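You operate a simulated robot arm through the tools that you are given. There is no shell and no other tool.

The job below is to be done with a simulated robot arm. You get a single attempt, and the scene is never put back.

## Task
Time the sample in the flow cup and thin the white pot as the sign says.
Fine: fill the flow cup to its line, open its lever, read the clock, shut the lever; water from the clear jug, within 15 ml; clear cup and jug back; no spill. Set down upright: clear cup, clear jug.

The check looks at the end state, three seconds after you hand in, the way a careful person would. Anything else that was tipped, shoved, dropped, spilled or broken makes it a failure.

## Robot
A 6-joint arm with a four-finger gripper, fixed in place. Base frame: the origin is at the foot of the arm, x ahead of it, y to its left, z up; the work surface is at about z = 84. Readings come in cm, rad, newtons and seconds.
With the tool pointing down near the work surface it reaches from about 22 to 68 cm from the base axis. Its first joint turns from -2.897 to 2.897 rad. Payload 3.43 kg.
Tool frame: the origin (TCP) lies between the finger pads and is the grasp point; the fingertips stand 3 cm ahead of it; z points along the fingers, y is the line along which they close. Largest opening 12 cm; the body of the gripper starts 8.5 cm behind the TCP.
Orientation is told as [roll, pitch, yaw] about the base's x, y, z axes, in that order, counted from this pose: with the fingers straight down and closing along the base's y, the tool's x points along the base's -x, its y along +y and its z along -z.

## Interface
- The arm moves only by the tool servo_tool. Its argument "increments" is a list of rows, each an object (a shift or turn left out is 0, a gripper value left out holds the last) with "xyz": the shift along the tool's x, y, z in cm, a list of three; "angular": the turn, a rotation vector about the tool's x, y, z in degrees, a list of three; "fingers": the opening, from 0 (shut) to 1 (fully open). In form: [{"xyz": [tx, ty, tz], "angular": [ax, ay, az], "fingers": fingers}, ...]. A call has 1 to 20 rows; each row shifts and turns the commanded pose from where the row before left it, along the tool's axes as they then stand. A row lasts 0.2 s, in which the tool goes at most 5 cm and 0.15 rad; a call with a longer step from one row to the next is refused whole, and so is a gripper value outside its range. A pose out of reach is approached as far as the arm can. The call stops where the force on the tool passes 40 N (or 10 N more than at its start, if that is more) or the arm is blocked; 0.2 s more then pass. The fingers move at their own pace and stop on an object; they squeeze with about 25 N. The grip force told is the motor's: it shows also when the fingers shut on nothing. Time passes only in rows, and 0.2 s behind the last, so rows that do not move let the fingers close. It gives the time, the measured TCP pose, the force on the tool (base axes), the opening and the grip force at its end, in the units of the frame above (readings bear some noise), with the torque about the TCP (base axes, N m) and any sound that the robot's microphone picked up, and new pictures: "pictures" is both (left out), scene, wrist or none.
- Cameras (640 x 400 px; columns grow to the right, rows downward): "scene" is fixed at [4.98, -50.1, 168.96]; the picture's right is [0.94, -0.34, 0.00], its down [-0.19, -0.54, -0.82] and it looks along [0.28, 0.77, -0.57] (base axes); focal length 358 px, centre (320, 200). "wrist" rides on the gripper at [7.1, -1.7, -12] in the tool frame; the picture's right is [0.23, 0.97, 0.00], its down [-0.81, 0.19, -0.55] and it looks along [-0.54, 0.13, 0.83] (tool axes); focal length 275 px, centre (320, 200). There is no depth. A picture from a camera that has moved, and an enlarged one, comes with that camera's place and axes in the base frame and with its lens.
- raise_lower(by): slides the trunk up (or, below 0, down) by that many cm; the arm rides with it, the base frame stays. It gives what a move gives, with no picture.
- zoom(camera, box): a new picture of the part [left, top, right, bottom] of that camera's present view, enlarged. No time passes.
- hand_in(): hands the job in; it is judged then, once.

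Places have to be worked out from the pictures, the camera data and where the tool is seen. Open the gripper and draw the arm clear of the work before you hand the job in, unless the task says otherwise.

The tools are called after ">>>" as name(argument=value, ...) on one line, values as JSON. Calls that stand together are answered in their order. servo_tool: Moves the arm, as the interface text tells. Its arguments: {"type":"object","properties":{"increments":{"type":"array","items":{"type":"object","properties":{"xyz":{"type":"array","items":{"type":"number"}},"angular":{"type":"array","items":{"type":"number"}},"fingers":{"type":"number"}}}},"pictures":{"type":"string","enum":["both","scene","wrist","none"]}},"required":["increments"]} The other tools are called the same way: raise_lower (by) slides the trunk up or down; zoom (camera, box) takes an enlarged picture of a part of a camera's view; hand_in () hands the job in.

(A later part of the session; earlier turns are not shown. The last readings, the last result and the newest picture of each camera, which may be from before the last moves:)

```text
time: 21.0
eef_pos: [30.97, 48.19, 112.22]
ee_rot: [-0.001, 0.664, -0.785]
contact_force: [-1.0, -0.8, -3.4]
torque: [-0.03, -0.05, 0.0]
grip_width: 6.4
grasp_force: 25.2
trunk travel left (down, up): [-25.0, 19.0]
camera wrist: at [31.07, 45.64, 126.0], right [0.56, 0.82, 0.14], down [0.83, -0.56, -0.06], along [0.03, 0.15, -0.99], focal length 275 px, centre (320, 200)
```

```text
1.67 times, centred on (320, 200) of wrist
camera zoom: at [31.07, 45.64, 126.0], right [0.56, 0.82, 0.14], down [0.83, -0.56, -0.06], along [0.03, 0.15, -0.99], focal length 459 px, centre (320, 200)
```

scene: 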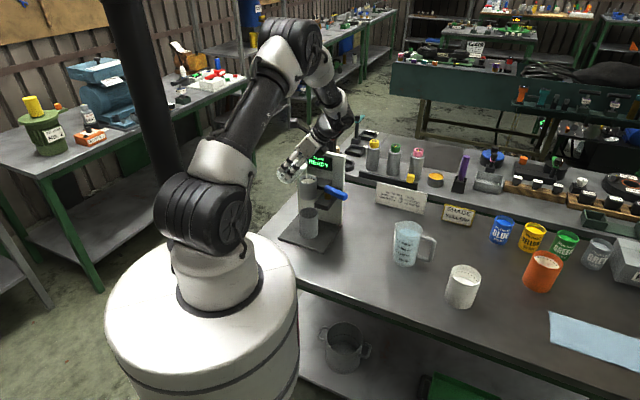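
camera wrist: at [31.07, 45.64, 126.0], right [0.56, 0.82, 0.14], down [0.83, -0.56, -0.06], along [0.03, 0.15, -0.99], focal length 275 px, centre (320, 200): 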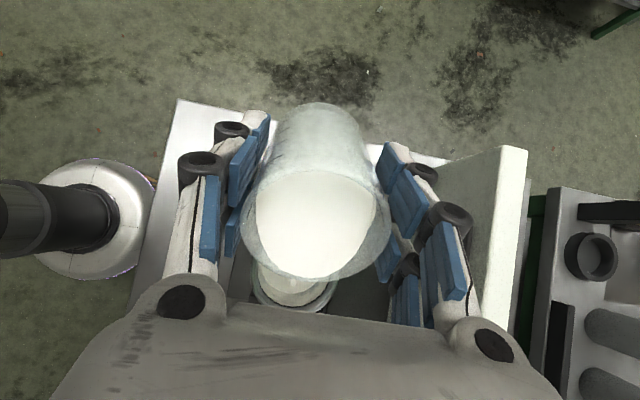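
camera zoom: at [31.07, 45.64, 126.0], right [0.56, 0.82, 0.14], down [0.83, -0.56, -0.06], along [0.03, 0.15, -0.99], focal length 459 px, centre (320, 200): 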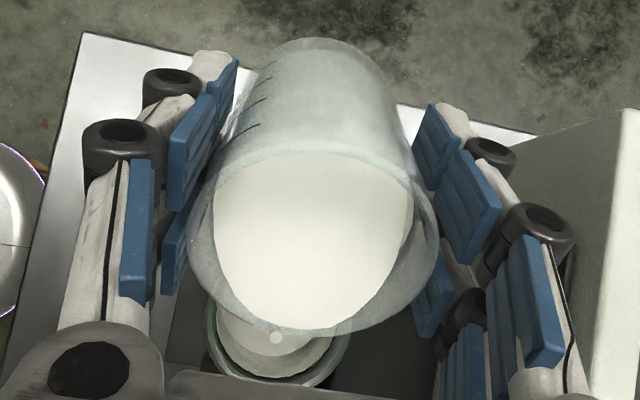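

The flow cup is filling fast, so I zoom in sharply to compare its level with the ring before any more time passes.

>>> zoom(camera="scene", box=[295, 165, 325, 190])

>>> zoom(camera="wrist", box=[240, 250, 350, 320])

```text
16.00 times, centred on (310, 178) of scene
camera zoom: at [4.98, -50.1, 168.96], right [0.94, -0.34, 0.0], down [-0.19, -0.54, -0.82], along [0.28, 0.77, -0.57], focal length 5720 px, centre (480, 560)
```

zoom: 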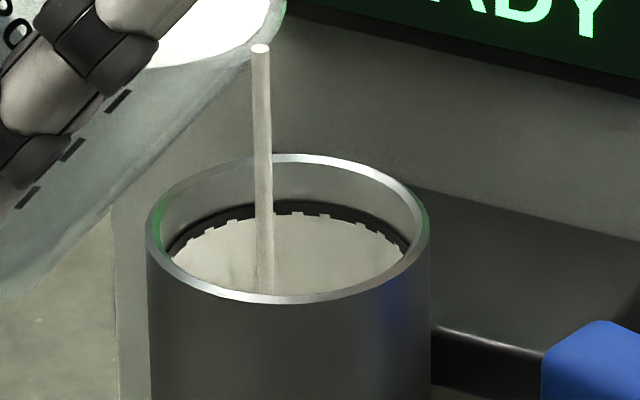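

```text
5.71 times, centred on (295, 285) of wrist
camera zoom: at [31.07, 45.64, 126.0], right [0.56, 0.82, 0.14], down [0.83, -0.56, -0.06], along [0.03, 0.15, -0.99], focal length 1573 px, centre (463, -286)
```

zoom: 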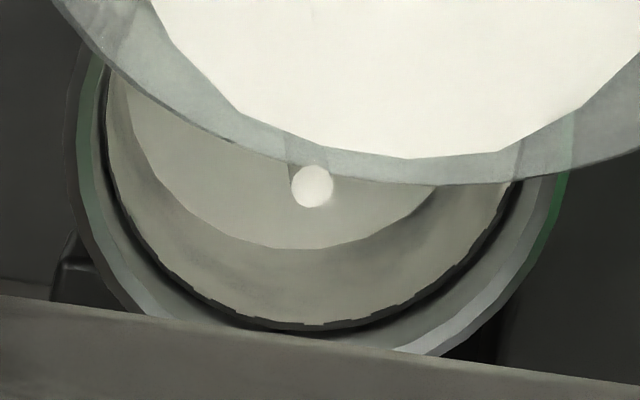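

The liquid has just reached the lower edge of the dark ring, so I tilt back at once to stop the stream and then look.

>>> servo_tool(increments=[{"angular": [0, -8.5, 0]}, {"angular": [0, -8.5, 0]}, {"angular": [0, -3, 0]}], pictures="both")

>>> zoom(camera="scene", box=[295, 165, 325, 190])

>>> zoom(camera="scene", box=[270, 130, 350, 230])

```text
time: 21.8
eef_pos: [30.97, 48.49, 112.11]
ee_rot: [0.0, 0.312, -0.784]
contact_force: [-2.6, 1.4, -3.2]
torque: [0.1, 0.11, -0.03]
grip_width: 6.32
grasp_force: 25.1
trunk travel left (down, up): [-25.0, 19.0]
camera wrist: at [27.47, 49.19, 125.68], right [0.53, 0.84, 0.07], down [0.8, -0.53, 0.28], along [0.27, -0.09, -0.96], focal length 275 px, centre (320, 200)
```

scene: 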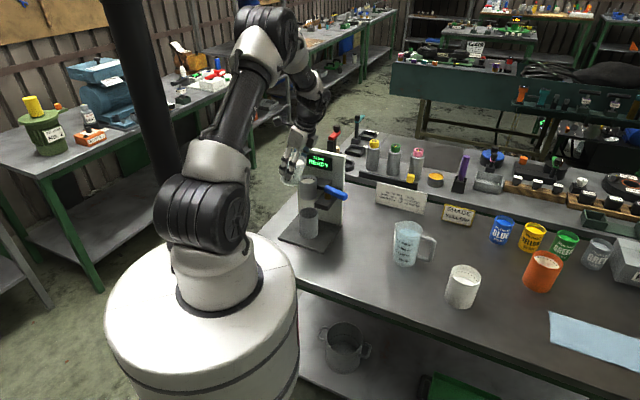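
wrist: 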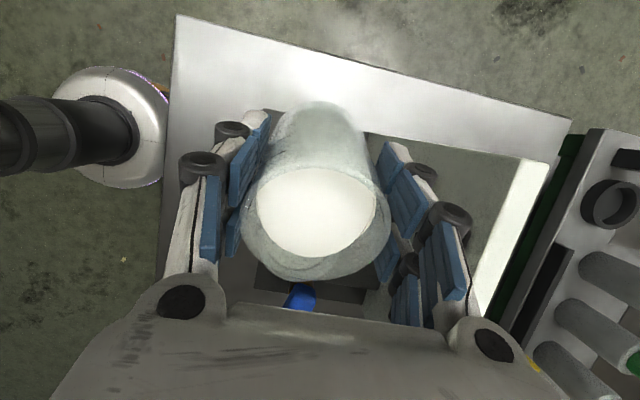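

```text
16.00 times, centred on (310, 178) of scene
camera zoom: at [4.98, -50.1, 168.96], right [0.94, -0.34, 0.0], down [-0.19, -0.54, -0.82], along [0.28, 0.77, -0.57], focal length 5720 px, centre (480, 560)
```

zoom: 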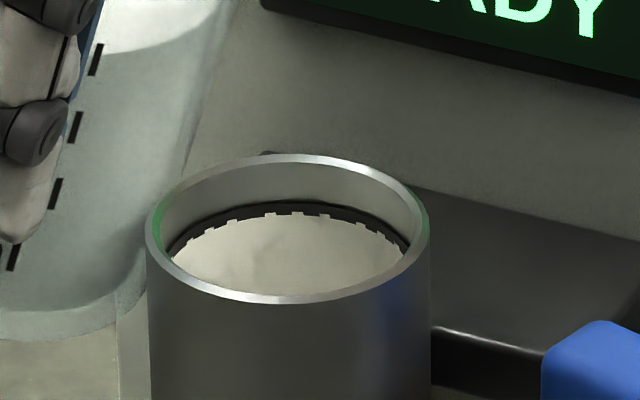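

```text
4.00 times, centred on (310, 180) of scene
camera zoom: at [4.98, -50.1, 168.96], right [0.94, -0.34, 0.0], down [-0.19, -0.54, -0.82], along [0.28, 0.77, -0.57], focal length 1430 px, centre (360, 280)
```

zoom: 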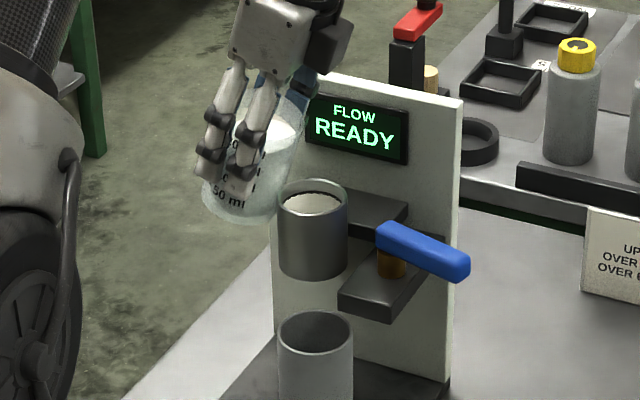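

The stream has stopped. I take one more strong zoom to judge the level against the ring.

>>> zoom(camera="scene", box=[301, 173, 323, 187])

>>> zoom(camera="scene", box=[304, 175, 315, 182])

```text
16.00 times, centred on (312, 180) of scene
camera zoom: at [4.98, -50.1, 168.96], right [0.94, -0.34, 0.0], down [-0.19, -0.54, -0.82], along [0.28, 0.77, -0.57], focal length 5720 px, centre (448, 520)
```

zoom: 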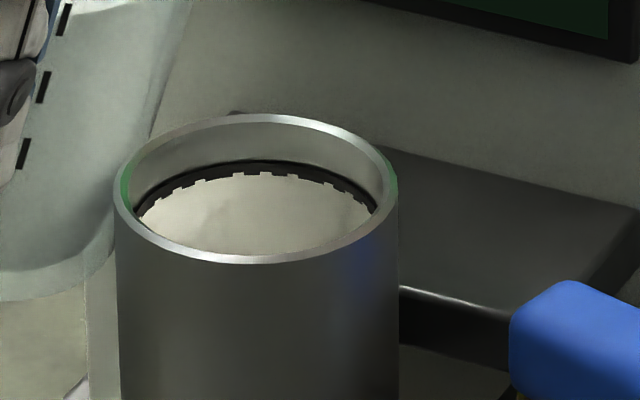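

```text
16.00 times, centred on (310, 178) of scene
camera zoom: at [4.98, -50.1, 168.96], right [0.94, -0.34, 0.0], down [-0.19, -0.54, -0.82], along [0.28, 0.77, -0.57], focal length 5720 px, centre (488, 544)
```

zoom: 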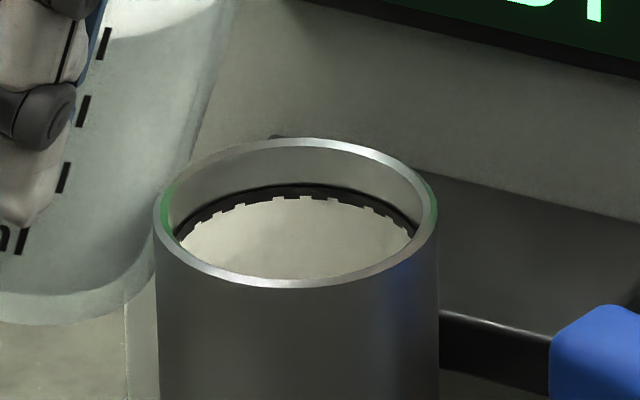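

The level touches the ring. To judge better from above, I raise and right the cup, then shift it toward the robot so the wrist camera can see into the flow cup.

>>> servo_tool(increments=[{"xyz": [0.6, 0, -1.9]}, {"xyz": [0.6, 0, -1.9]}, {"xyz": [0.6, 0, -1.9]}, {"angular": [0, -6, 0]}, {"angular": [0, -6, 0]}, {"angular": [0, -6, 0]}, {"xyz": [-1.5, -2.13, 0]}, {"xyz": [-2.5, -3.55, 0]}, {"xyz": [-2.5, -3.55, 0]}, {"xyz": [-1.5, -2.13, 0]}, {"xyz": [-1, -1.42, 0]}, {"xyz": [0, 0, 0]}], pictures="both")

>>> zoom(camera="wrist", box=[400, 40, 560, 160])

```text
time: 24.4
eef_pos: [28.54, 32.82, 118.28]
ee_rot: [-0.001, 0.002, -0.786]
contact_force: [0.0, 0.0, -2.9]
torque: [0.0, 0.04, 0.0]
grip_width: 6.32
grasp_force: 24.1
trunk travel left (down, up): [-25.0, 19.0]
camera wrist: at [22.2, 36.62, 130.32], right [0.53, 0.85, 0.0], down [0.71, -0.44, 0.55], along [0.47, -0.29, -0.83], focal length 275 px, centre (320, 200)
```

scene: 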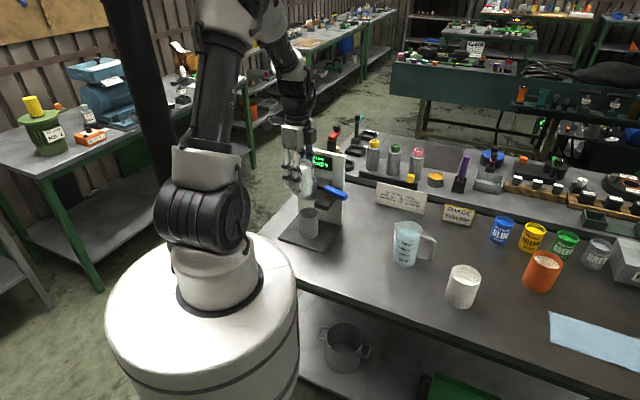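
wrist: 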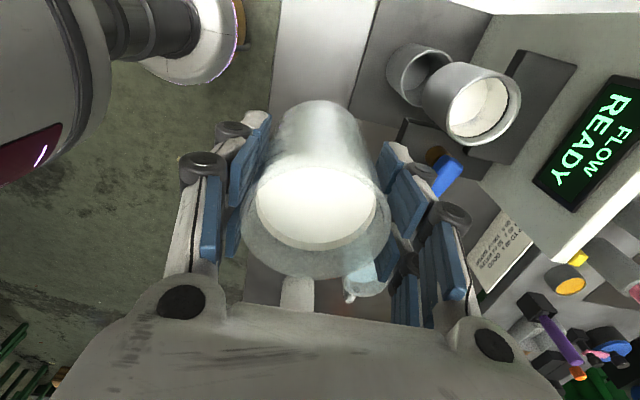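

```text
3.33 times, centred on (480, 100) of wrist
camera zoom: at [22.2, 36.62, 130.32], right [0.53, 0.85, 0.0], down [0.71, -0.44, 0.55], along [0.47, -0.29, -0.83], focal length 918 px, centre (-213, 533)
```

zoom: 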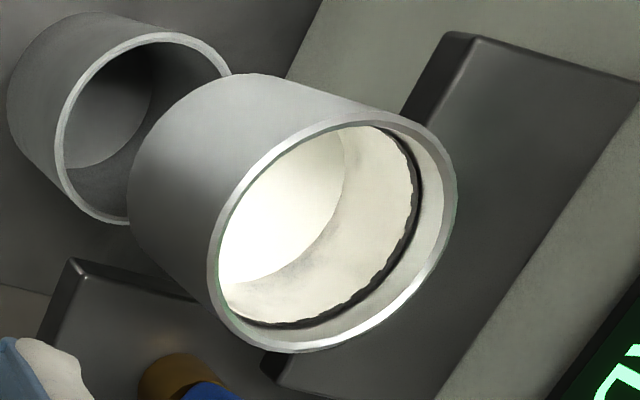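

>>> zoom(camera="wrist", box=[450, 65, 530, 125])

>>> zoom(camera="wrist", box=[490, 80, 530, 110])

```text
6.67 times, centred on (490, 95) of wrist
camera zoom: at [22.2, 36.62, 130.32], right [0.53, 0.85, 0.0], down [0.71, -0.44, 0.55], along [0.47, -0.29, -0.83], focal length 1835 px, centre (-813, 900)
```

zoom: 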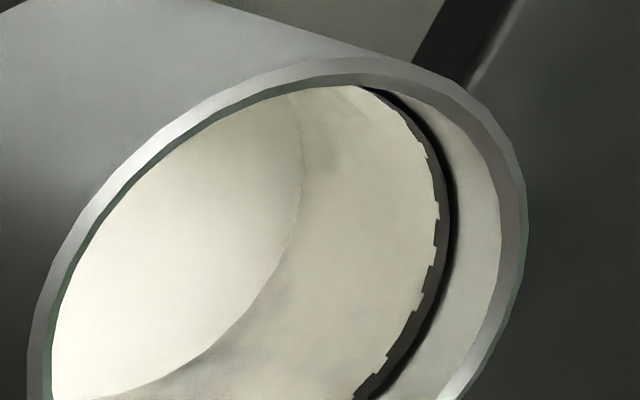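

```text
13.33 times, centred on (510, 95) of wrist
camera zoom: at [22.2, 36.62, 130.32], right [0.53, 0.85, 0.0], down [0.71, -0.44, 0.55], along [0.47, -0.29, -0.83], focal length 3670 px, centre (-2213, 1600)
```

zoom: 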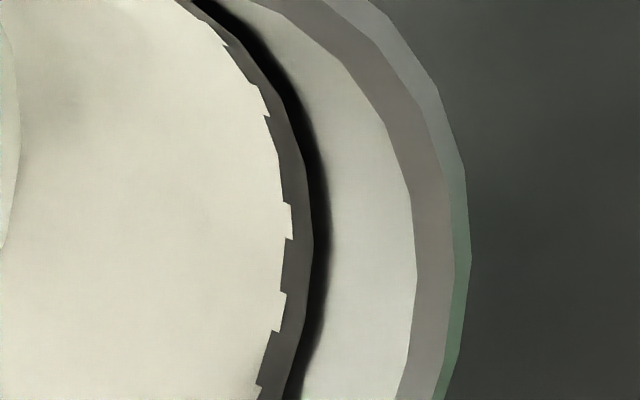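

From above, the surface meets the dark ring at about 1.3 cm below the rim, so the flow cup is filled to its line. I carry the clear cup back to its own spot at (41.6, 26.2) and lower it to just above the table.

>>> servo_tool(increments=[{"xyz": [-1.5, 0.5, 0]}, {"xyz": [-2.5, 0.81, 0]}, {"xyz": [-3, 0.98, 0]}, {"xyz": [-3, 0.98, 0]}, {"xyz": [-2.5, 0.81, 0]}, {"xyz": [-1.47, 0.47, 0]}, {"xyz": [0, 0, 0]}, {"xyz": [0, 0, 2]}, {"xyz": [0, 0, 3.5]}, {"xyz": [0, 0, 3.5]}, {"xyz": [0, 0, 3.5]}, {"xyz": [0, 0, 3.5]}, {"xyz": [0, 0, 3.5]}, {"xyz": [0, 0, 3]}, {"xyz": [0, 0, 2]}, {"xyz": [0, 0, 1.5]}, {"xyz": [0, 0, 0]}], pictures="both")

>>> zoom(camera="scene", box=[310, 180, 400, 280])

```text
time: 28.0
eef_pos: [41.27, 26.04, 92.19]
ee_rot: [0.0, -0.001, -0.786]
contact_force: [0.5, 0.4, -2.6]
torque: [0.02, 0.02, 0.01]
grip_width: 6.37
grasp_force: 25.1
trunk travel left (down, up): [-25.0, 19.0]
camera wrist: at [34.97, 29.8, 104.12], right [0.53, 0.85, 0.0], down [0.71, -0.44, 0.55], along [0.47, -0.29, -0.83], focal length 275 px, centre (320, 200)
```

scene: 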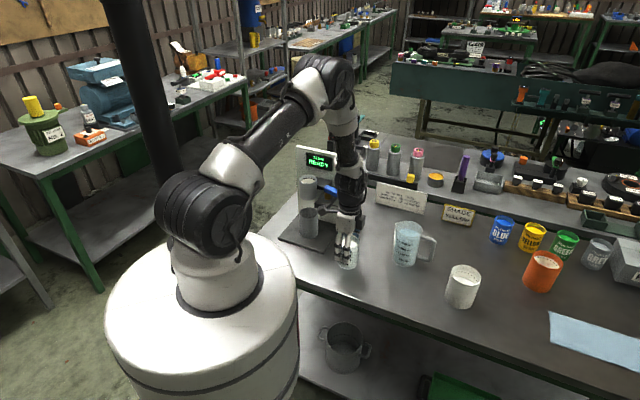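
wrist: 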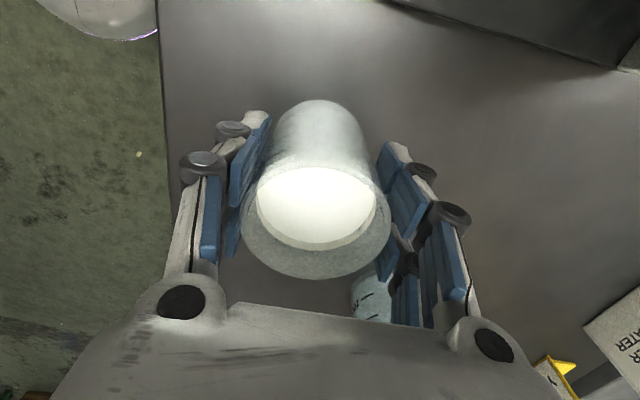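

```text
4.00 times, centred on (355, 230) of scene
camera zoom: at [4.98, -50.1, 168.96], right [0.94, -0.34, 0.0], down [-0.19, -0.54, -0.82], along [0.28, 0.77, -0.57], focal length 1430 px, centre (180, 80)
```

zoom: 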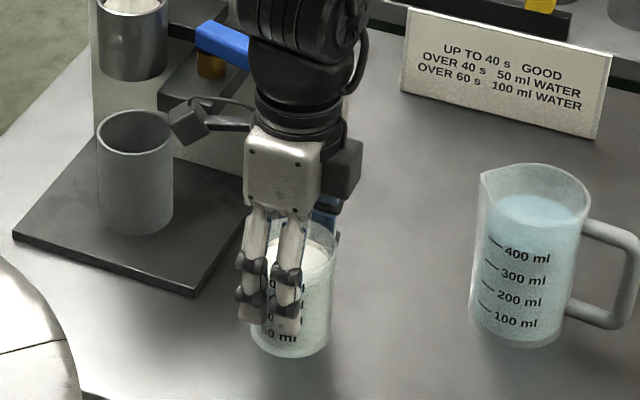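

The cup hangs about 1.9 cm above the table, so I lower gently to the height where it was gripped.

>>> servo_tool(increments=[{"xyz": [-0.17, 0.34, 0.5]}, {"xyz": [0, 0, 0.5]}, {"xyz": [0, 0, 0.5]}, {"xyz": [0, 0, 0.3]}, {"xyz": [0, 0, 0]}], pictures="none")

```text
time: 29.2
eef_pos: [41.71, 26.3, 90.29]
ee_rot: [0.001, -0.001, -0.786]
contact_force: [0.0, 0.8, -2.3]
torque: [0.05, 0.02, 0.02]
grip_width: 6.31
grasp_force: 24.3
trunk travel left (down, up): [-25.0, 19.0]
```

The cup still hangs (-2.3 N), so it is not touching yet. I lower in small steps until the load transfers.

>>> servo_tool(increments=[{"xyz": [0, 0, 0.1]}, {"xyz": [0, 0, 0.1]}, {"xyz": [0, 0, 0]}], pictures="none")

```text
time: 30.0
eef_pos: [41.84, 26.23, 90.24]
ee_rot: [0.003, 0.0, -0.785]
contact_force: [2.5, -1.8, 9.2]
torque: [-0.28, 0.17, 0.1]
grip_width: 6.32
grasp_force: 25.0
trunk travel left (down, up): [-25.0, 19.0]
```

The cup is on the table now (+9 N). I ease up 0.1 cm and open the fingers fully.

>>> servo_tool(increments=[{"xyz": [0, 0, -0.1]}, {"fingers": 0.6}, {"fingers": 0.8}, {"fingers": 1.0}, {"fingers": 1.0}, {"fingers": 1.0}, {"fingers": 1.0}], pictures="both")

>>> zoom(camera="scene", box=[310, 180, 400, 280])

```text
time: 31.6
eef_pos: [41.78, 26.33, 90.08]
ee_rot: [-0.001, 0.0, -0.786]
contact_force: [0.1, 0.2, 0.1]
torque: [0.01, 0.03, -0.01]
grip_width: 11.98
grasp_force: 0.1
trunk travel left (down, up): [-25.0, 19.0]
camera wrist: at [35.45, 30.05, 102.21], right [0.53, 0.85, 0.0], down [0.71, -0.44, 0.55], along [0.47, -0.29, -0.83], focal length 275 px, centre (320, 200)
```

scene: 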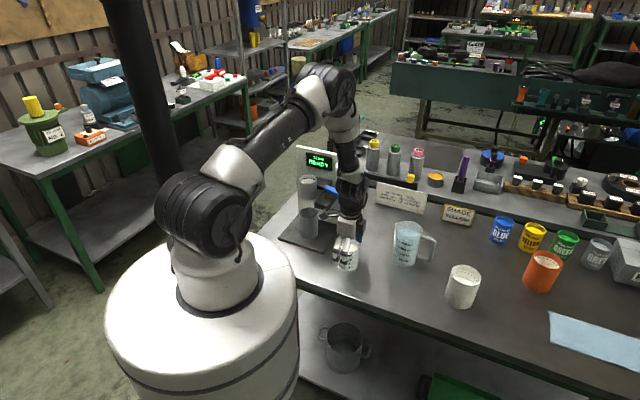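
wrist: 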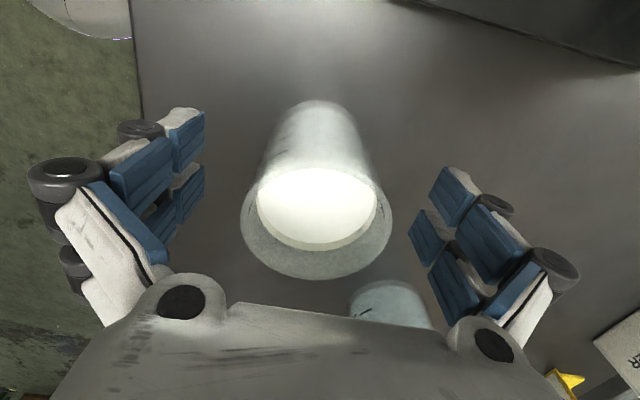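

```text
4.00 times, centred on (355, 230) of scene
camera zoom: at [4.98, -50.1, 168.96], right [0.94, -0.34, 0.0], down [-0.19, -0.54, -0.82], along [0.28, 0.77, -0.57], focal length 1430 px, centre (180, 80)
```

zoom: 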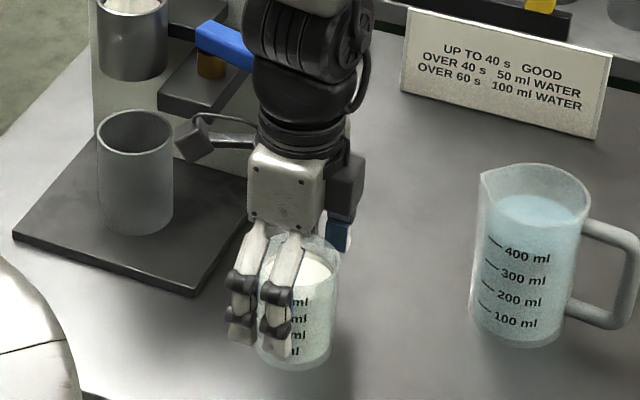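

The cup is released and standing. I rise clear and look at the lever and the placed cup.

>>> servo_tool(increments=[{"xyz": [0, 0, -3]}, {"xyz": [0, 0, -4]}, {"xyz": [0, 0, -4]}, {"xyz": [0, 0, -4]}, {"xyz": [0, 0, -4]}, {"xyz": [0, 0, -4]}, {"xyz": [0, 0, -4]}, {"xyz": [0, 0, 0]}], pictures="both")

>>> zoom(camera="scene", box=[330, 200, 490, 310])

>>> zoom(camera="scene", box=[300, 160, 350, 210])

>>> zoom(camera="wrist", box=[360, 0, 560, 120])

```text
time: 33.4
eef_pos: [41.65, 26.35, 117.38]
ee_rot: [0.0, 0.0, -0.786]
contact_force: [0.4, -0.1, -0.2]
torque: [-0.01, 0.01, -0.01]
grip_width: 12.0
grasp_force: 0.1
trunk travel left (down, up): [-25.0, 19.0]
camera wrist: at [35.33, 30.06, 129.33], right [0.53, 0.85, 0.0], down [0.71, -0.44, 0.55], along [0.47, -0.29, -0.83], focal length 275 px, centre (320, 200)
```

scene: 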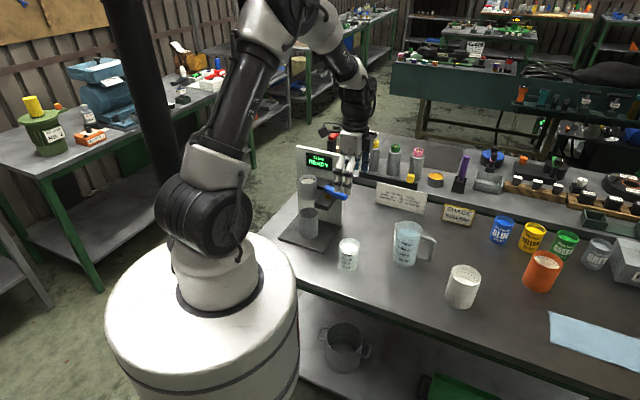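
wrist: 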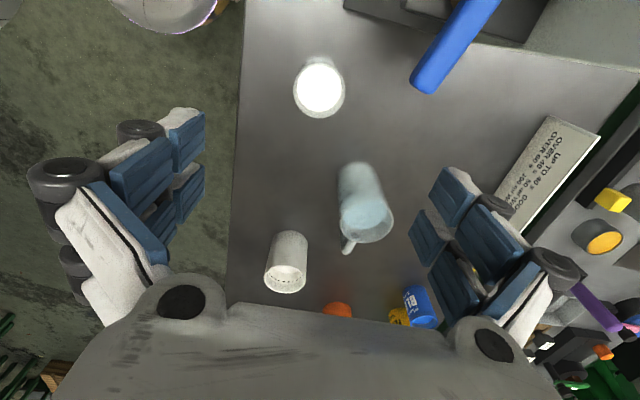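

```text
3.64 times, centred on (410, 255) of scene
camera zoom: at [4.98, -50.1, 168.96], right [0.94, -0.34, 0.0], down [-0.19, -0.54, -0.82], along [0.28, 0.77, -0.57], focal length 1300 px, centre (-7, 0)
```

zoom: 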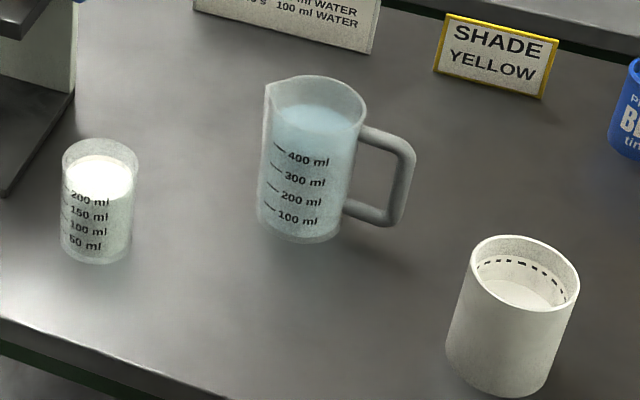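

```text
8.00 times, centred on (325, 185) of scene
camera zoom: at [4.98, -50.1, 168.96], right [0.94, -0.34, 0.0], down [-0.19, -0.54, -0.82], along [0.28, 0.77, -0.57], focal length 2860 px, centre (280, 320)
```

zoom: 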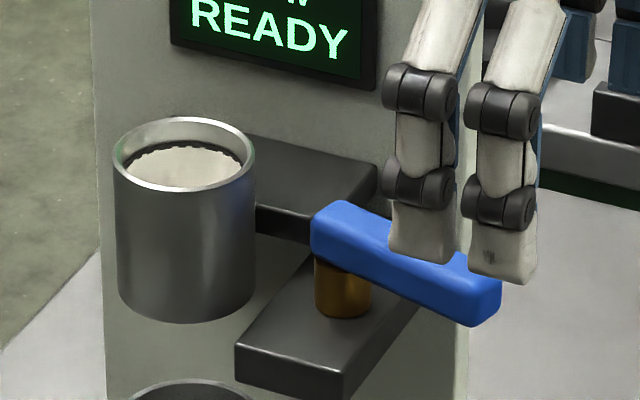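

```text
3.20 times, centred on (460, 60) of wrist
camera zoom: at [35.33, 30.06, 129.33], right [0.53, 0.85, 0.0], down [0.71, -0.44, 0.55], along [0.47, -0.29, -0.83], focal length 881 px, centre (-128, 648)
```

zoom: 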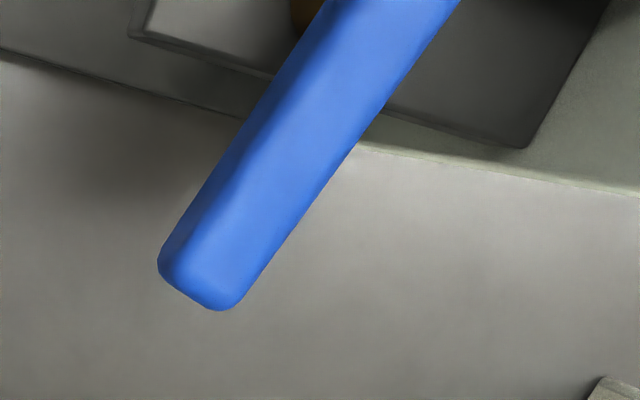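

The clear cup stands back, within about 0.5 cm of where it was. The lever runs from its post at about (40.2, 41) to its tip at about (44, 35), at z≈104–105, and can only swing forward, away from the board. I rise, yaw the tool to +45° with fingers shut so its wide body runs parallel to the board, and go above the spot behind the lever's tip.

>>> servo_tool(increments=[{"xyz": [0, 0, -3], "fingers": 0.0}, {"xyz": [0, 0, -3]}, {"angular": [0, 0, -8]}, {"angular": [0, 0, -8]}, {"angular": [0, 0, -8]}, {"angular": [0, 0, -8]}, {"angular": [0, 0, -8]}, {"angular": [0, 0, -8]}, {"angular": [0, 0, -8]}, {"angular": [0, 0, -8]}, {"angular": [0, 0, -8]}, {"angular": [0, 0, -8]}, {"angular": [0, 0, -8]}, {"angular": [0, 0, -2]}, {"xyz": [-3, 1.25, 0]}, {"xyz": [-3, 1.25, 0]}, {"xyz": [-3, 1.25, 0]}, {"xyz": [-2.88, 1.25, 0]}, {"xyz": [0, 0, 0]}], pictures="both")

```text
time: 37.4
eef_pos: [46.5, 38.32, 123.21]
ee_rot: [0.0, 0.0, 0.785]
contact_force: [0.2, -0.1, 0.4]
torque: [-0.02, -0.02, 0.02]
grip_width: 0.0
grasp_force: 25.3
trunk travel left (down, up): [-25.0, 19.0]
camera wrist: at [42.69, 31.94, 135.19], right [-0.85, 0.53, 0.0], down [0.44, 0.71, 0.55], along [0.29, 0.47, -0.83], focal length 275 px, centre (320, 200)
```

scene: 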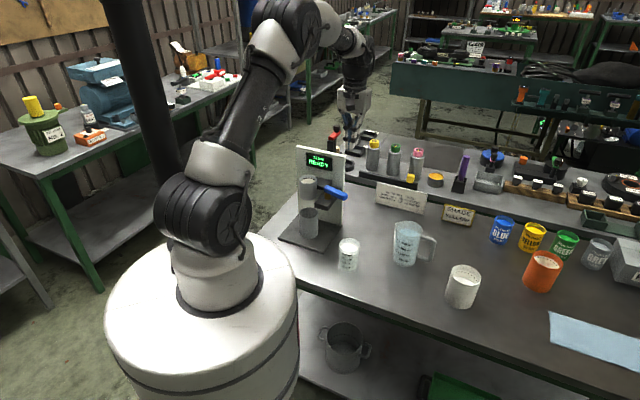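
wrist: 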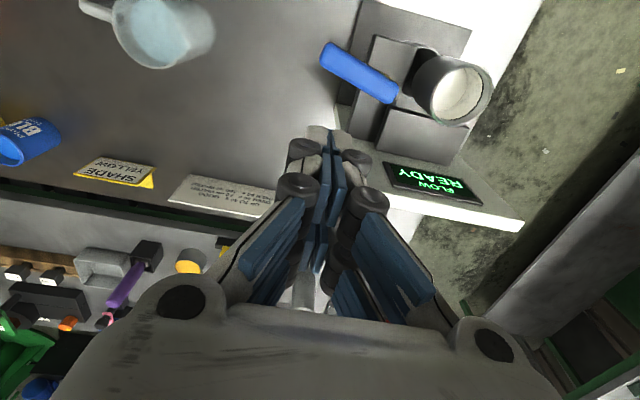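

The tool is 4.2 cm behind the lever's axis, about 1.6 cm short of its tip, and clear of the board. I descend so the fingertips stand at z≈103 beside the lever.

>>> servo_tool(increments=[{"xyz": [0, 0, 3]}, {"xyz": [0, 0, 4]}, {"xyz": [0, 0, 4]}, {"xyz": [0, 0, 3]}, {"xyz": [0, 0, 2]}, {"xyz": [0, 0, 1.2]}, {"xyz": [0, 0, 0]}], pictures="both")

>>> zoom(camera="scene", box=[290, 130, 390, 220])

```text
time: 39.0
eef_pos: [46.56, 38.12, 105.85]
ee_rot: [0.001, -0.001, 0.786]
contact_force: [0.0, 0.9, 0.4]
torque: [0.04, 0.03, -0.03]
grip_width: 0.0
grasp_force: 25.1
trunk travel left (down, up): [-25.0, 19.0]
camera wrist: at [42.69, 31.79, 117.83], right [-0.85, 0.53, 0.0], down [0.44, 0.71, 0.55], along [0.29, 0.47, -0.83], focal length 275 px, centre (320, 200)
```

scene: 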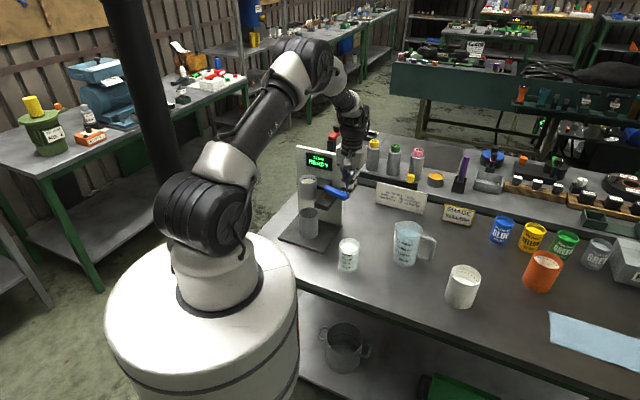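
wrist: 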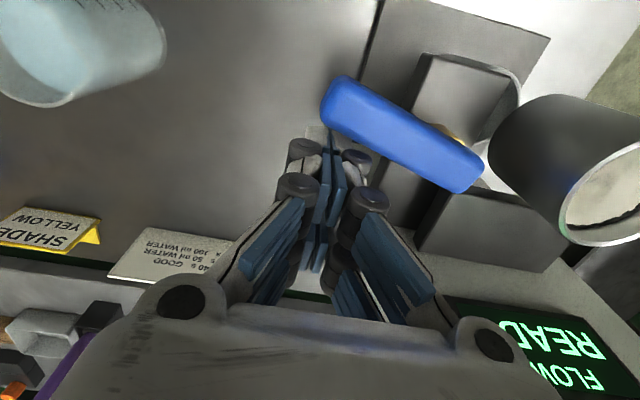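

```text
4.44 times, centred on (340, 175) of scene
camera zoom: at [4.98, -50.1, 168.96], right [0.94, -0.34, 0.0], down [-0.19, -0.54, -0.82], along [0.28, 0.77, -0.57], focal length 1589 px, centre (231, 311)
```

zoom: 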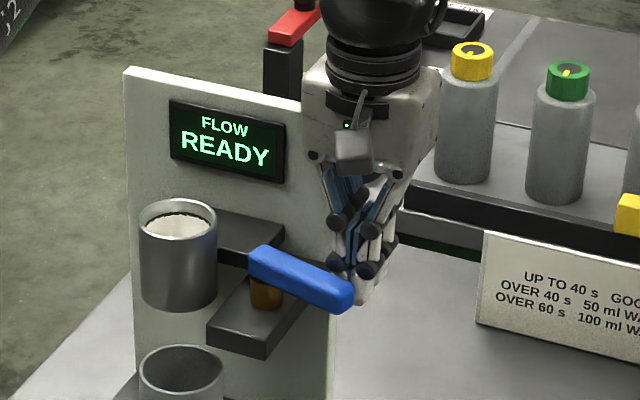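

The fingertips are beside the lever on the board side. I push forward to make contact and swing it about 20°, then look.

>>> servo_tool(increments=[{"xyz": [1.02, 0.37, 0]}, {"xyz": [1.02, 0.37, 0]}, {"xyz": [0.67, 0.05, 0]}, {"xyz": [0.67, 0.07, 0]}, {"xyz": [0.67, 0.08, 0]}, {"xyz": [0, 0, 0]}], pictures="both")

>>> zoom(camera="scene", box=[290, 130, 390, 220])

```text
time: 39.6
eef_pos: [46.13, 38.01, 106.09]
ee_rot: [-0.005, -0.03, 0.783]
contact_force: [21.3, 8.8, -16.4]
torque: [0.13, -0.46, -0.07]
grip_width: 0.0
grasp_force: 25.2
trunk travel left (down, up): [-25.0, 19.0]
stopped in row 2: the force on the tool passed its limit at 47 N (the readings are from after the stop); the commanded pose is now the measured one
camera wrist: at [41.94, 31.44, 117.86], right [-0.85, 0.53, -0.01], down [0.43, 0.7, 0.58], along [0.31, 0.48, -0.82], focal length 275 px, centre (320, 200)
```

scene: 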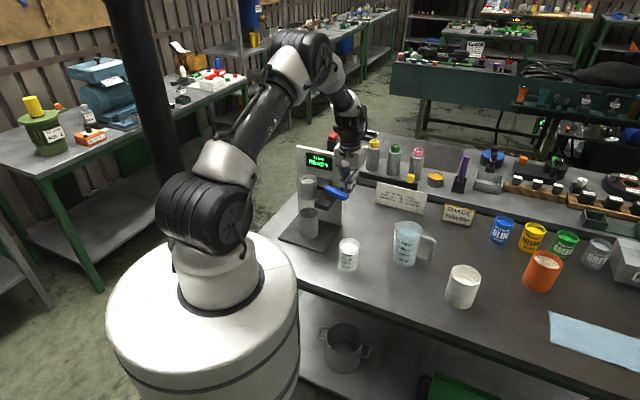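
wrist: 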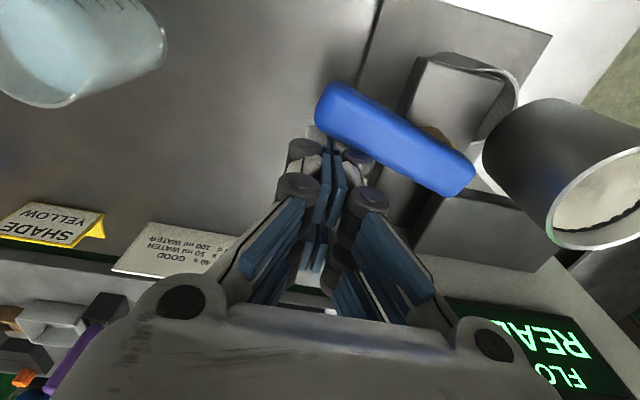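

```text
4.44 times, centred on (340, 175) of scene
camera zoom: at [4.98, -50.1, 168.96], right [0.94, -0.34, 0.0], down [-0.19, -0.54, -0.82], along [0.28, 0.77, -0.57], focal length 1589 px, centre (231, 311)
```

zoom: 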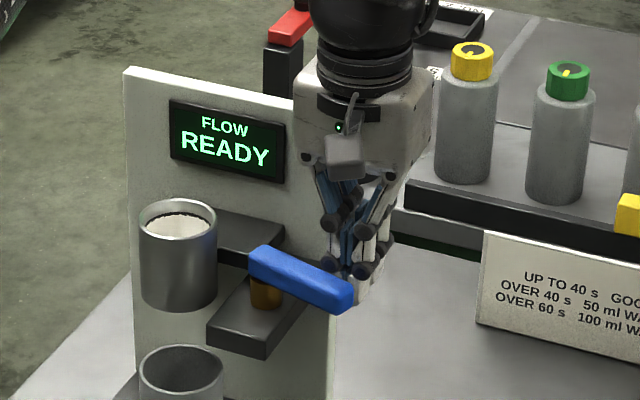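

The push met about 23 N held, yet the lever has not visibly turned. The downward part of the force suggests that a knuckle caught the lever's edge. I back off, compare the lever's position, and raise about 1 cm so only the straight fingertips meet it.

>>> servo_tool(increments=[{"xyz": [-0.8, -0.3, 0]}, {"xyz": [0, 0, -1.2]}, {"xyz": [0, 0, 0]}], pictures="both")

>>> zoom(camera="scene", box=[310, 160, 370, 205])

>>> zoom(camera="wrist", box=[280, 60, 500, 200])

```text
time: 40.4
eef_pos: [46.5, 38.09, 107.48]
ee_rot: [-0.004, -0.022, 0.783]
contact_force: [-0.5, 0.0, -0.6]
torque: [0.01, 0.0, 0.02]
grip_width: 0.02
grasp_force: 24.9
trunk travel left (down, up): [-25.0, 19.0]
camera wrist: at [42.31, 31.56, 119.3], right [-0.85, 0.53, -0.01], down [0.43, 0.7, 0.57], along [0.3, 0.48, -0.82], focal length 275 px, centre (320, 200)
```

scene: 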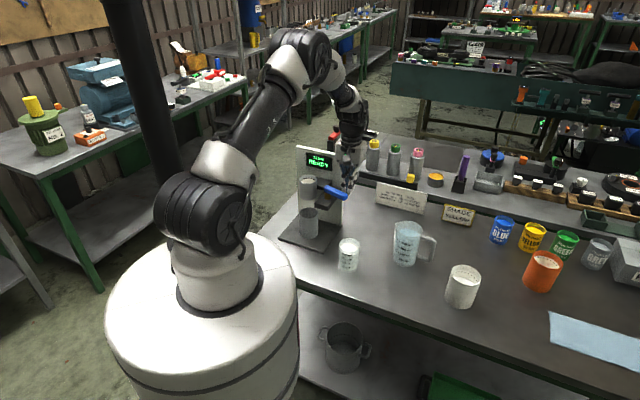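
wrist: 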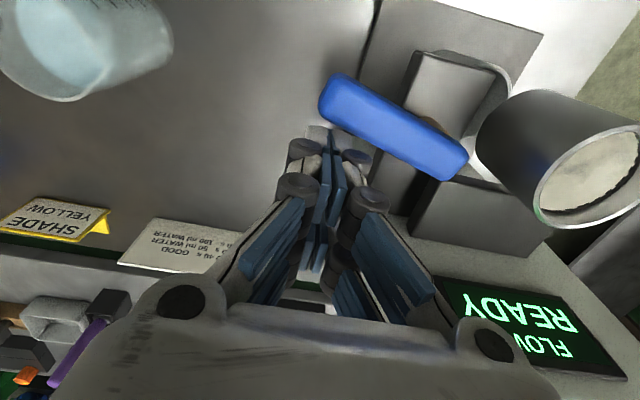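

```text
8.89 times, centred on (340, 182) of scene
camera zoom: at [4.98, -50.1, 168.96], right [0.94, -0.34, 0.0], down [-0.19, -0.54, -0.82], along [0.28, 0.77, -0.57], focal length 3178 px, centre (142, 356)
```

zoom: 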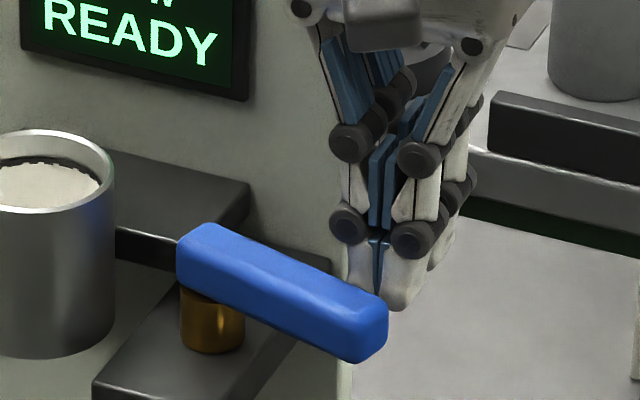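

```text
2.86 times, centred on (390, 130) of wrist
camera zoom: at [42.31, 31.56, 119.3], right [-0.85, 0.53, -0.01], down [0.43, 0.7, 0.57], along [0.3, 0.48, -0.82], focal length 786 px, centre (120, 400)
```

zoom: 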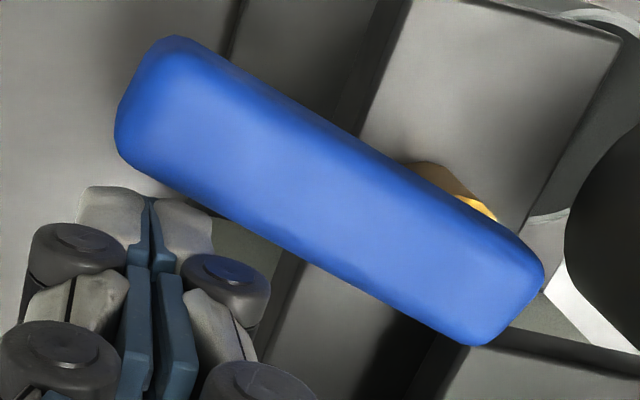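

The lever is unchanged and I now put its top at about z=105.9. With the fingertips at 104.5 they overlap only the lever's side, so I push slowly perpendicular to the lever.

>>> servo_tool(increments=[{"xyz": [0.39, 0.1, 0]}, {"xyz": [0.29, 0.08, 0]}, {"xyz": [0.29, 0.08, 0]}, {"xyz": [0.29, 0.08, 0]}, {"xyz": [0.29, 0.08, 0]}, {"xyz": [0.29, 0.08, 0]}, {"xyz": [0.29, 0.08, 0]}, {"xyz": [0, 0, 0]}], pictures="both")

>>> zoom(camera="scene", box=[310, 160, 370, 205])

>>> zoom(camera="wrist", box=[280, 60, 500, 200])

```text
time: 41.5
eef_pos: [46.23, 37.83, 107.59]
ee_rot: [-0.007, -0.049, 0.783]
contact_force: [15.6, 5.3, -8.7]
torque: [0.12, -0.46, 0.01]
grip_width: 0.02
grasp_force: 24.2
trunk travel left (down, up): [-25.0, 19.0]
stopped in row 5: the force on the tool passed its limit at 41 N (the readings are from after the stop); the commanded pose is now the measured one
camera wrist: at [41.76, 31.21, 119.24], right [-0.85, 0.53, -0.02], down [0.42, 0.69, 0.59], along [0.32, 0.49, -0.81], focal length 275 px, centre (320, 200)
```

scene: 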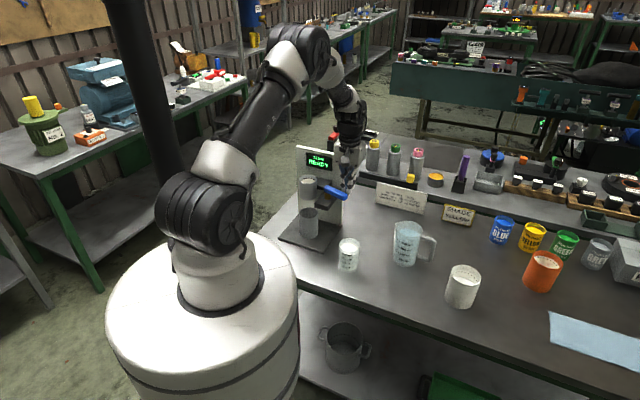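
wrist: 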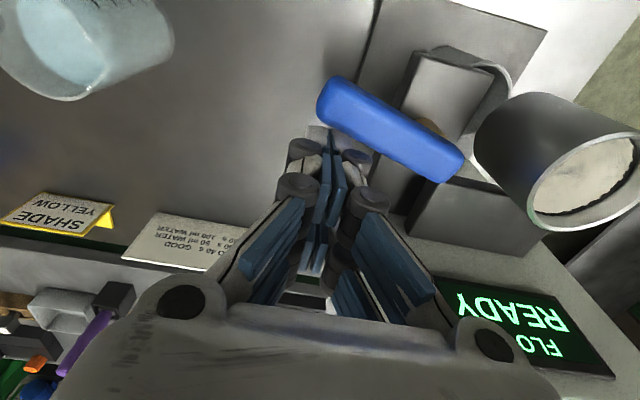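

```text
8.89 times, centred on (340, 182) of scene
camera zoom: at [4.98, -50.1, 168.96], right [0.94, -0.34, 0.0], down [-0.19, -0.54, -0.82], along [0.28, 0.77, -0.57], focal length 3178 px, centre (142, 356)
```

zoom: 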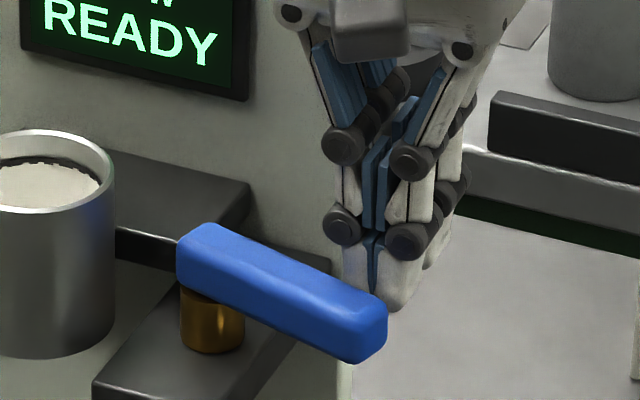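

```text
2.86 times, centred on (390, 130) of wrist
camera zoom: at [41.76, 31.21, 119.24], right [-0.85, 0.53, -0.02], down [0.42, 0.69, 0.59], along [0.32, 0.49, -0.81], focal length 786 px, centre (120, 400)
```

zoom: 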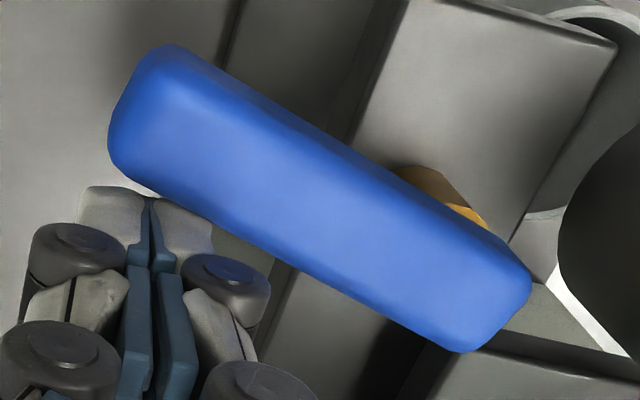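

Pushing forward, the lever holds firm at 40 N with a clean fingertip contact, so forward is its shut stop and it must open toward the board. I back off, straighten the tool, rise and cross over to the front side of the lever.

>>> servo_tool(increments=[{"xyz": [-0.8, -0.2, 0], "angular": [-0.4, 2.8, 0]}, {"xyz": [0, 0, -3]}, {"xyz": [0, 0, -3.2]}, {"xyz": [2.6, 0.8, 0]}, {"xyz": [2.6, 0.8, 0]}, {"xyz": [2.5, 0.75, 0]}, {"xyz": [0, 0, 0]}], pictures="both")

>>> zoom(camera="wrist", box=[200, 100, 480, 300])

```text
time: 43.1
eef_pos: [39.61, 34.35, 113.95]
ee_rot: [0.001, 0.006, 0.785]
contact_force: [-0.2, 0.5, -0.2]
torque: [0.03, 0.0, -0.04]
grip_width: 0.0
grasp_force: 25.1
trunk travel left (down, up): [-25.0, 19.0]
camera wrist: at [35.69, 28.05, 125.96], right [-0.85, 0.53, 0.0], down [0.44, 0.71, 0.55], along [0.29, 0.47, -0.84], focal length 275 px, centre (320, 200)
```

scene: 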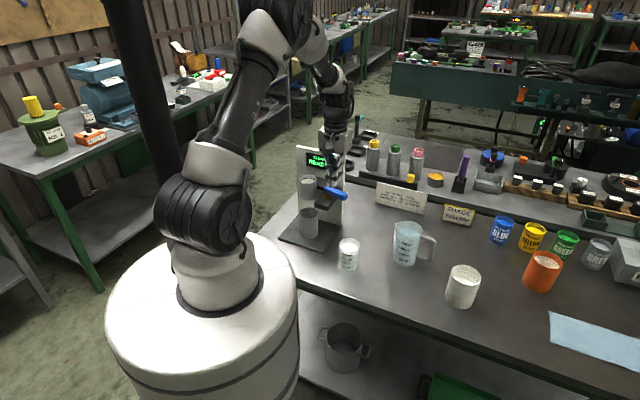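
wrist: 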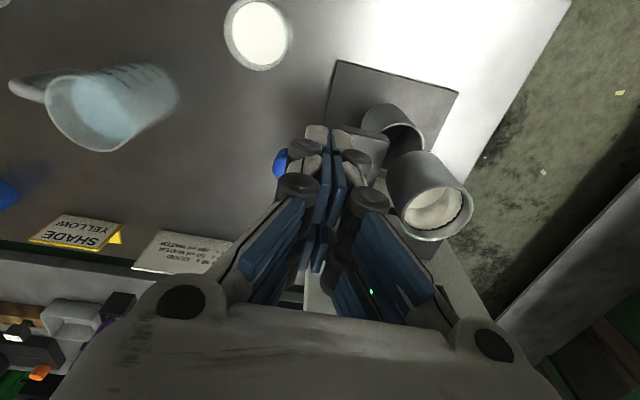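

```text
2.00 times, centred on (340, 200) of wrist
camera zoom: at [35.69, 28.05, 125.96], right [-0.85, 0.53, 0.0], down [0.44, 0.71, 0.55], along [0.29, 0.47, -0.84], focal length 551 px, centre (280, 200)
```

zoom: 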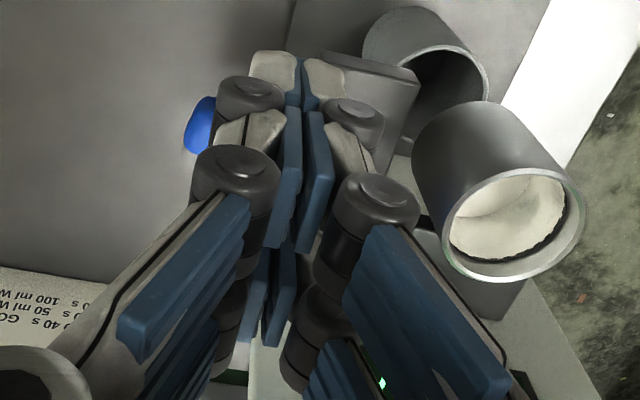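

The tool stands in front of the lever now. I lower so the fingertips reach z≈104.3 and push gently toward the board.

>>> servo_tool(increments=[{"xyz": [0, 0, 3]}, {"xyz": [0, 0, 3.5]}, {"xyz": [0, 0, 0]}, {"xyz": [-0.48, -0.13, 0]}, {"xyz": [-0.48, -0.13, 0]}, {"xyz": [-0.29, -0.08, 0]}, {"xyz": [-0.29, -0.08, 0]}, {"xyz": [-0.29, -0.08, 0]}, {"xyz": [-0.29, -0.08, 0]}, {"xyz": [0, 0, 0]}], pictures="both")

>>> zoom(camera="scene", box=[290, 140, 370, 210])

>>> zoom(camera="wrist", box=[200, 60, 480, 220])

```text
time: 45.3
eef_pos: [41.41, 35.51, 107.39]
ee_rot: [0.002, 0.005, 0.784]
contact_force: [-1.0, -0.4, 0.7]
torque: [0.0, 0.03, 0.03]
grip_width: 0.0
grasp_force: 24.9
trunk travel left (down, up): [-25.0, 19.0]
camera wrist: at [37.52, 29.14, 119.49], right [-0.85, 0.53, 0.0], down [0.44, 0.71, 0.55], along [0.29, 0.47, -0.84], focal length 275 px, centre (320, 200)
```

scene: 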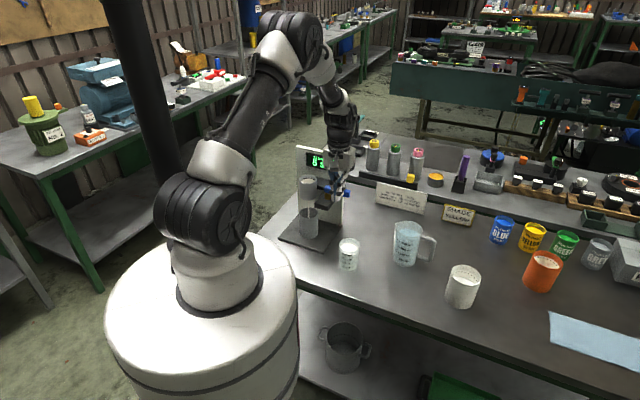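
wrist: 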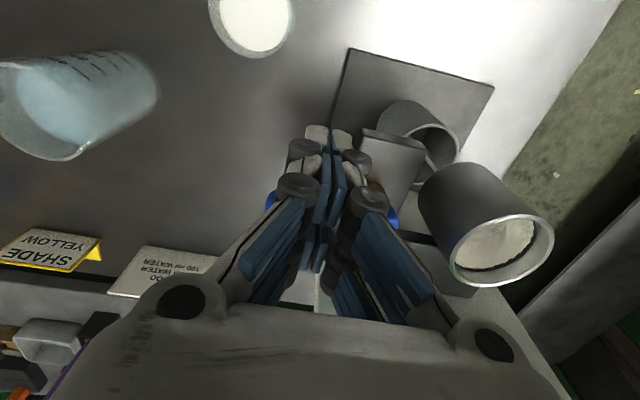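

```text
5.71 times, centred on (330, 175) of scene
camera zoom: at [4.98, -50.1, 168.96], right [0.94, -0.34, 0.0], down [-0.19, -0.54, -0.82], along [0.28, 0.77, -0.57], focal length 2043 px, centre (263, 343)
```

zoom: 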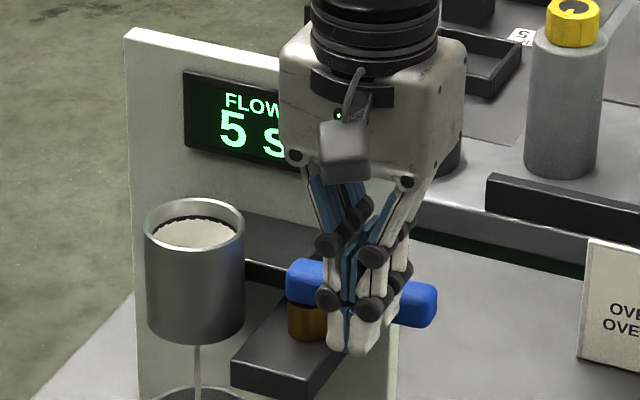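

```text
2.29 times, centred on (340, 140) of wrist
camera zoom: at [37.52, 29.14, 119.49], right [-0.85, 0.53, 0.0], down [0.44, 0.71, 0.55], along [0.29, 0.47, -0.84], focal length 629 px, centre (274, 337)
```

zoom: 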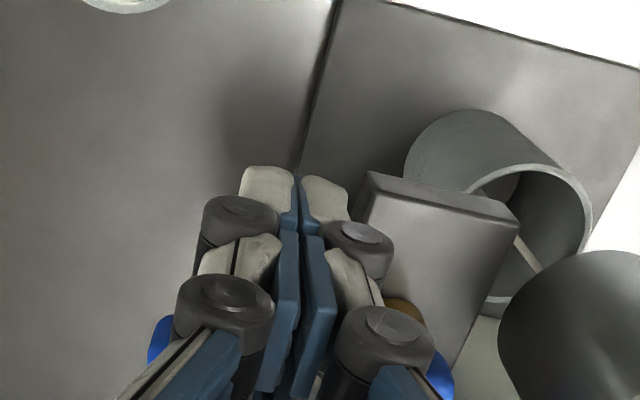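

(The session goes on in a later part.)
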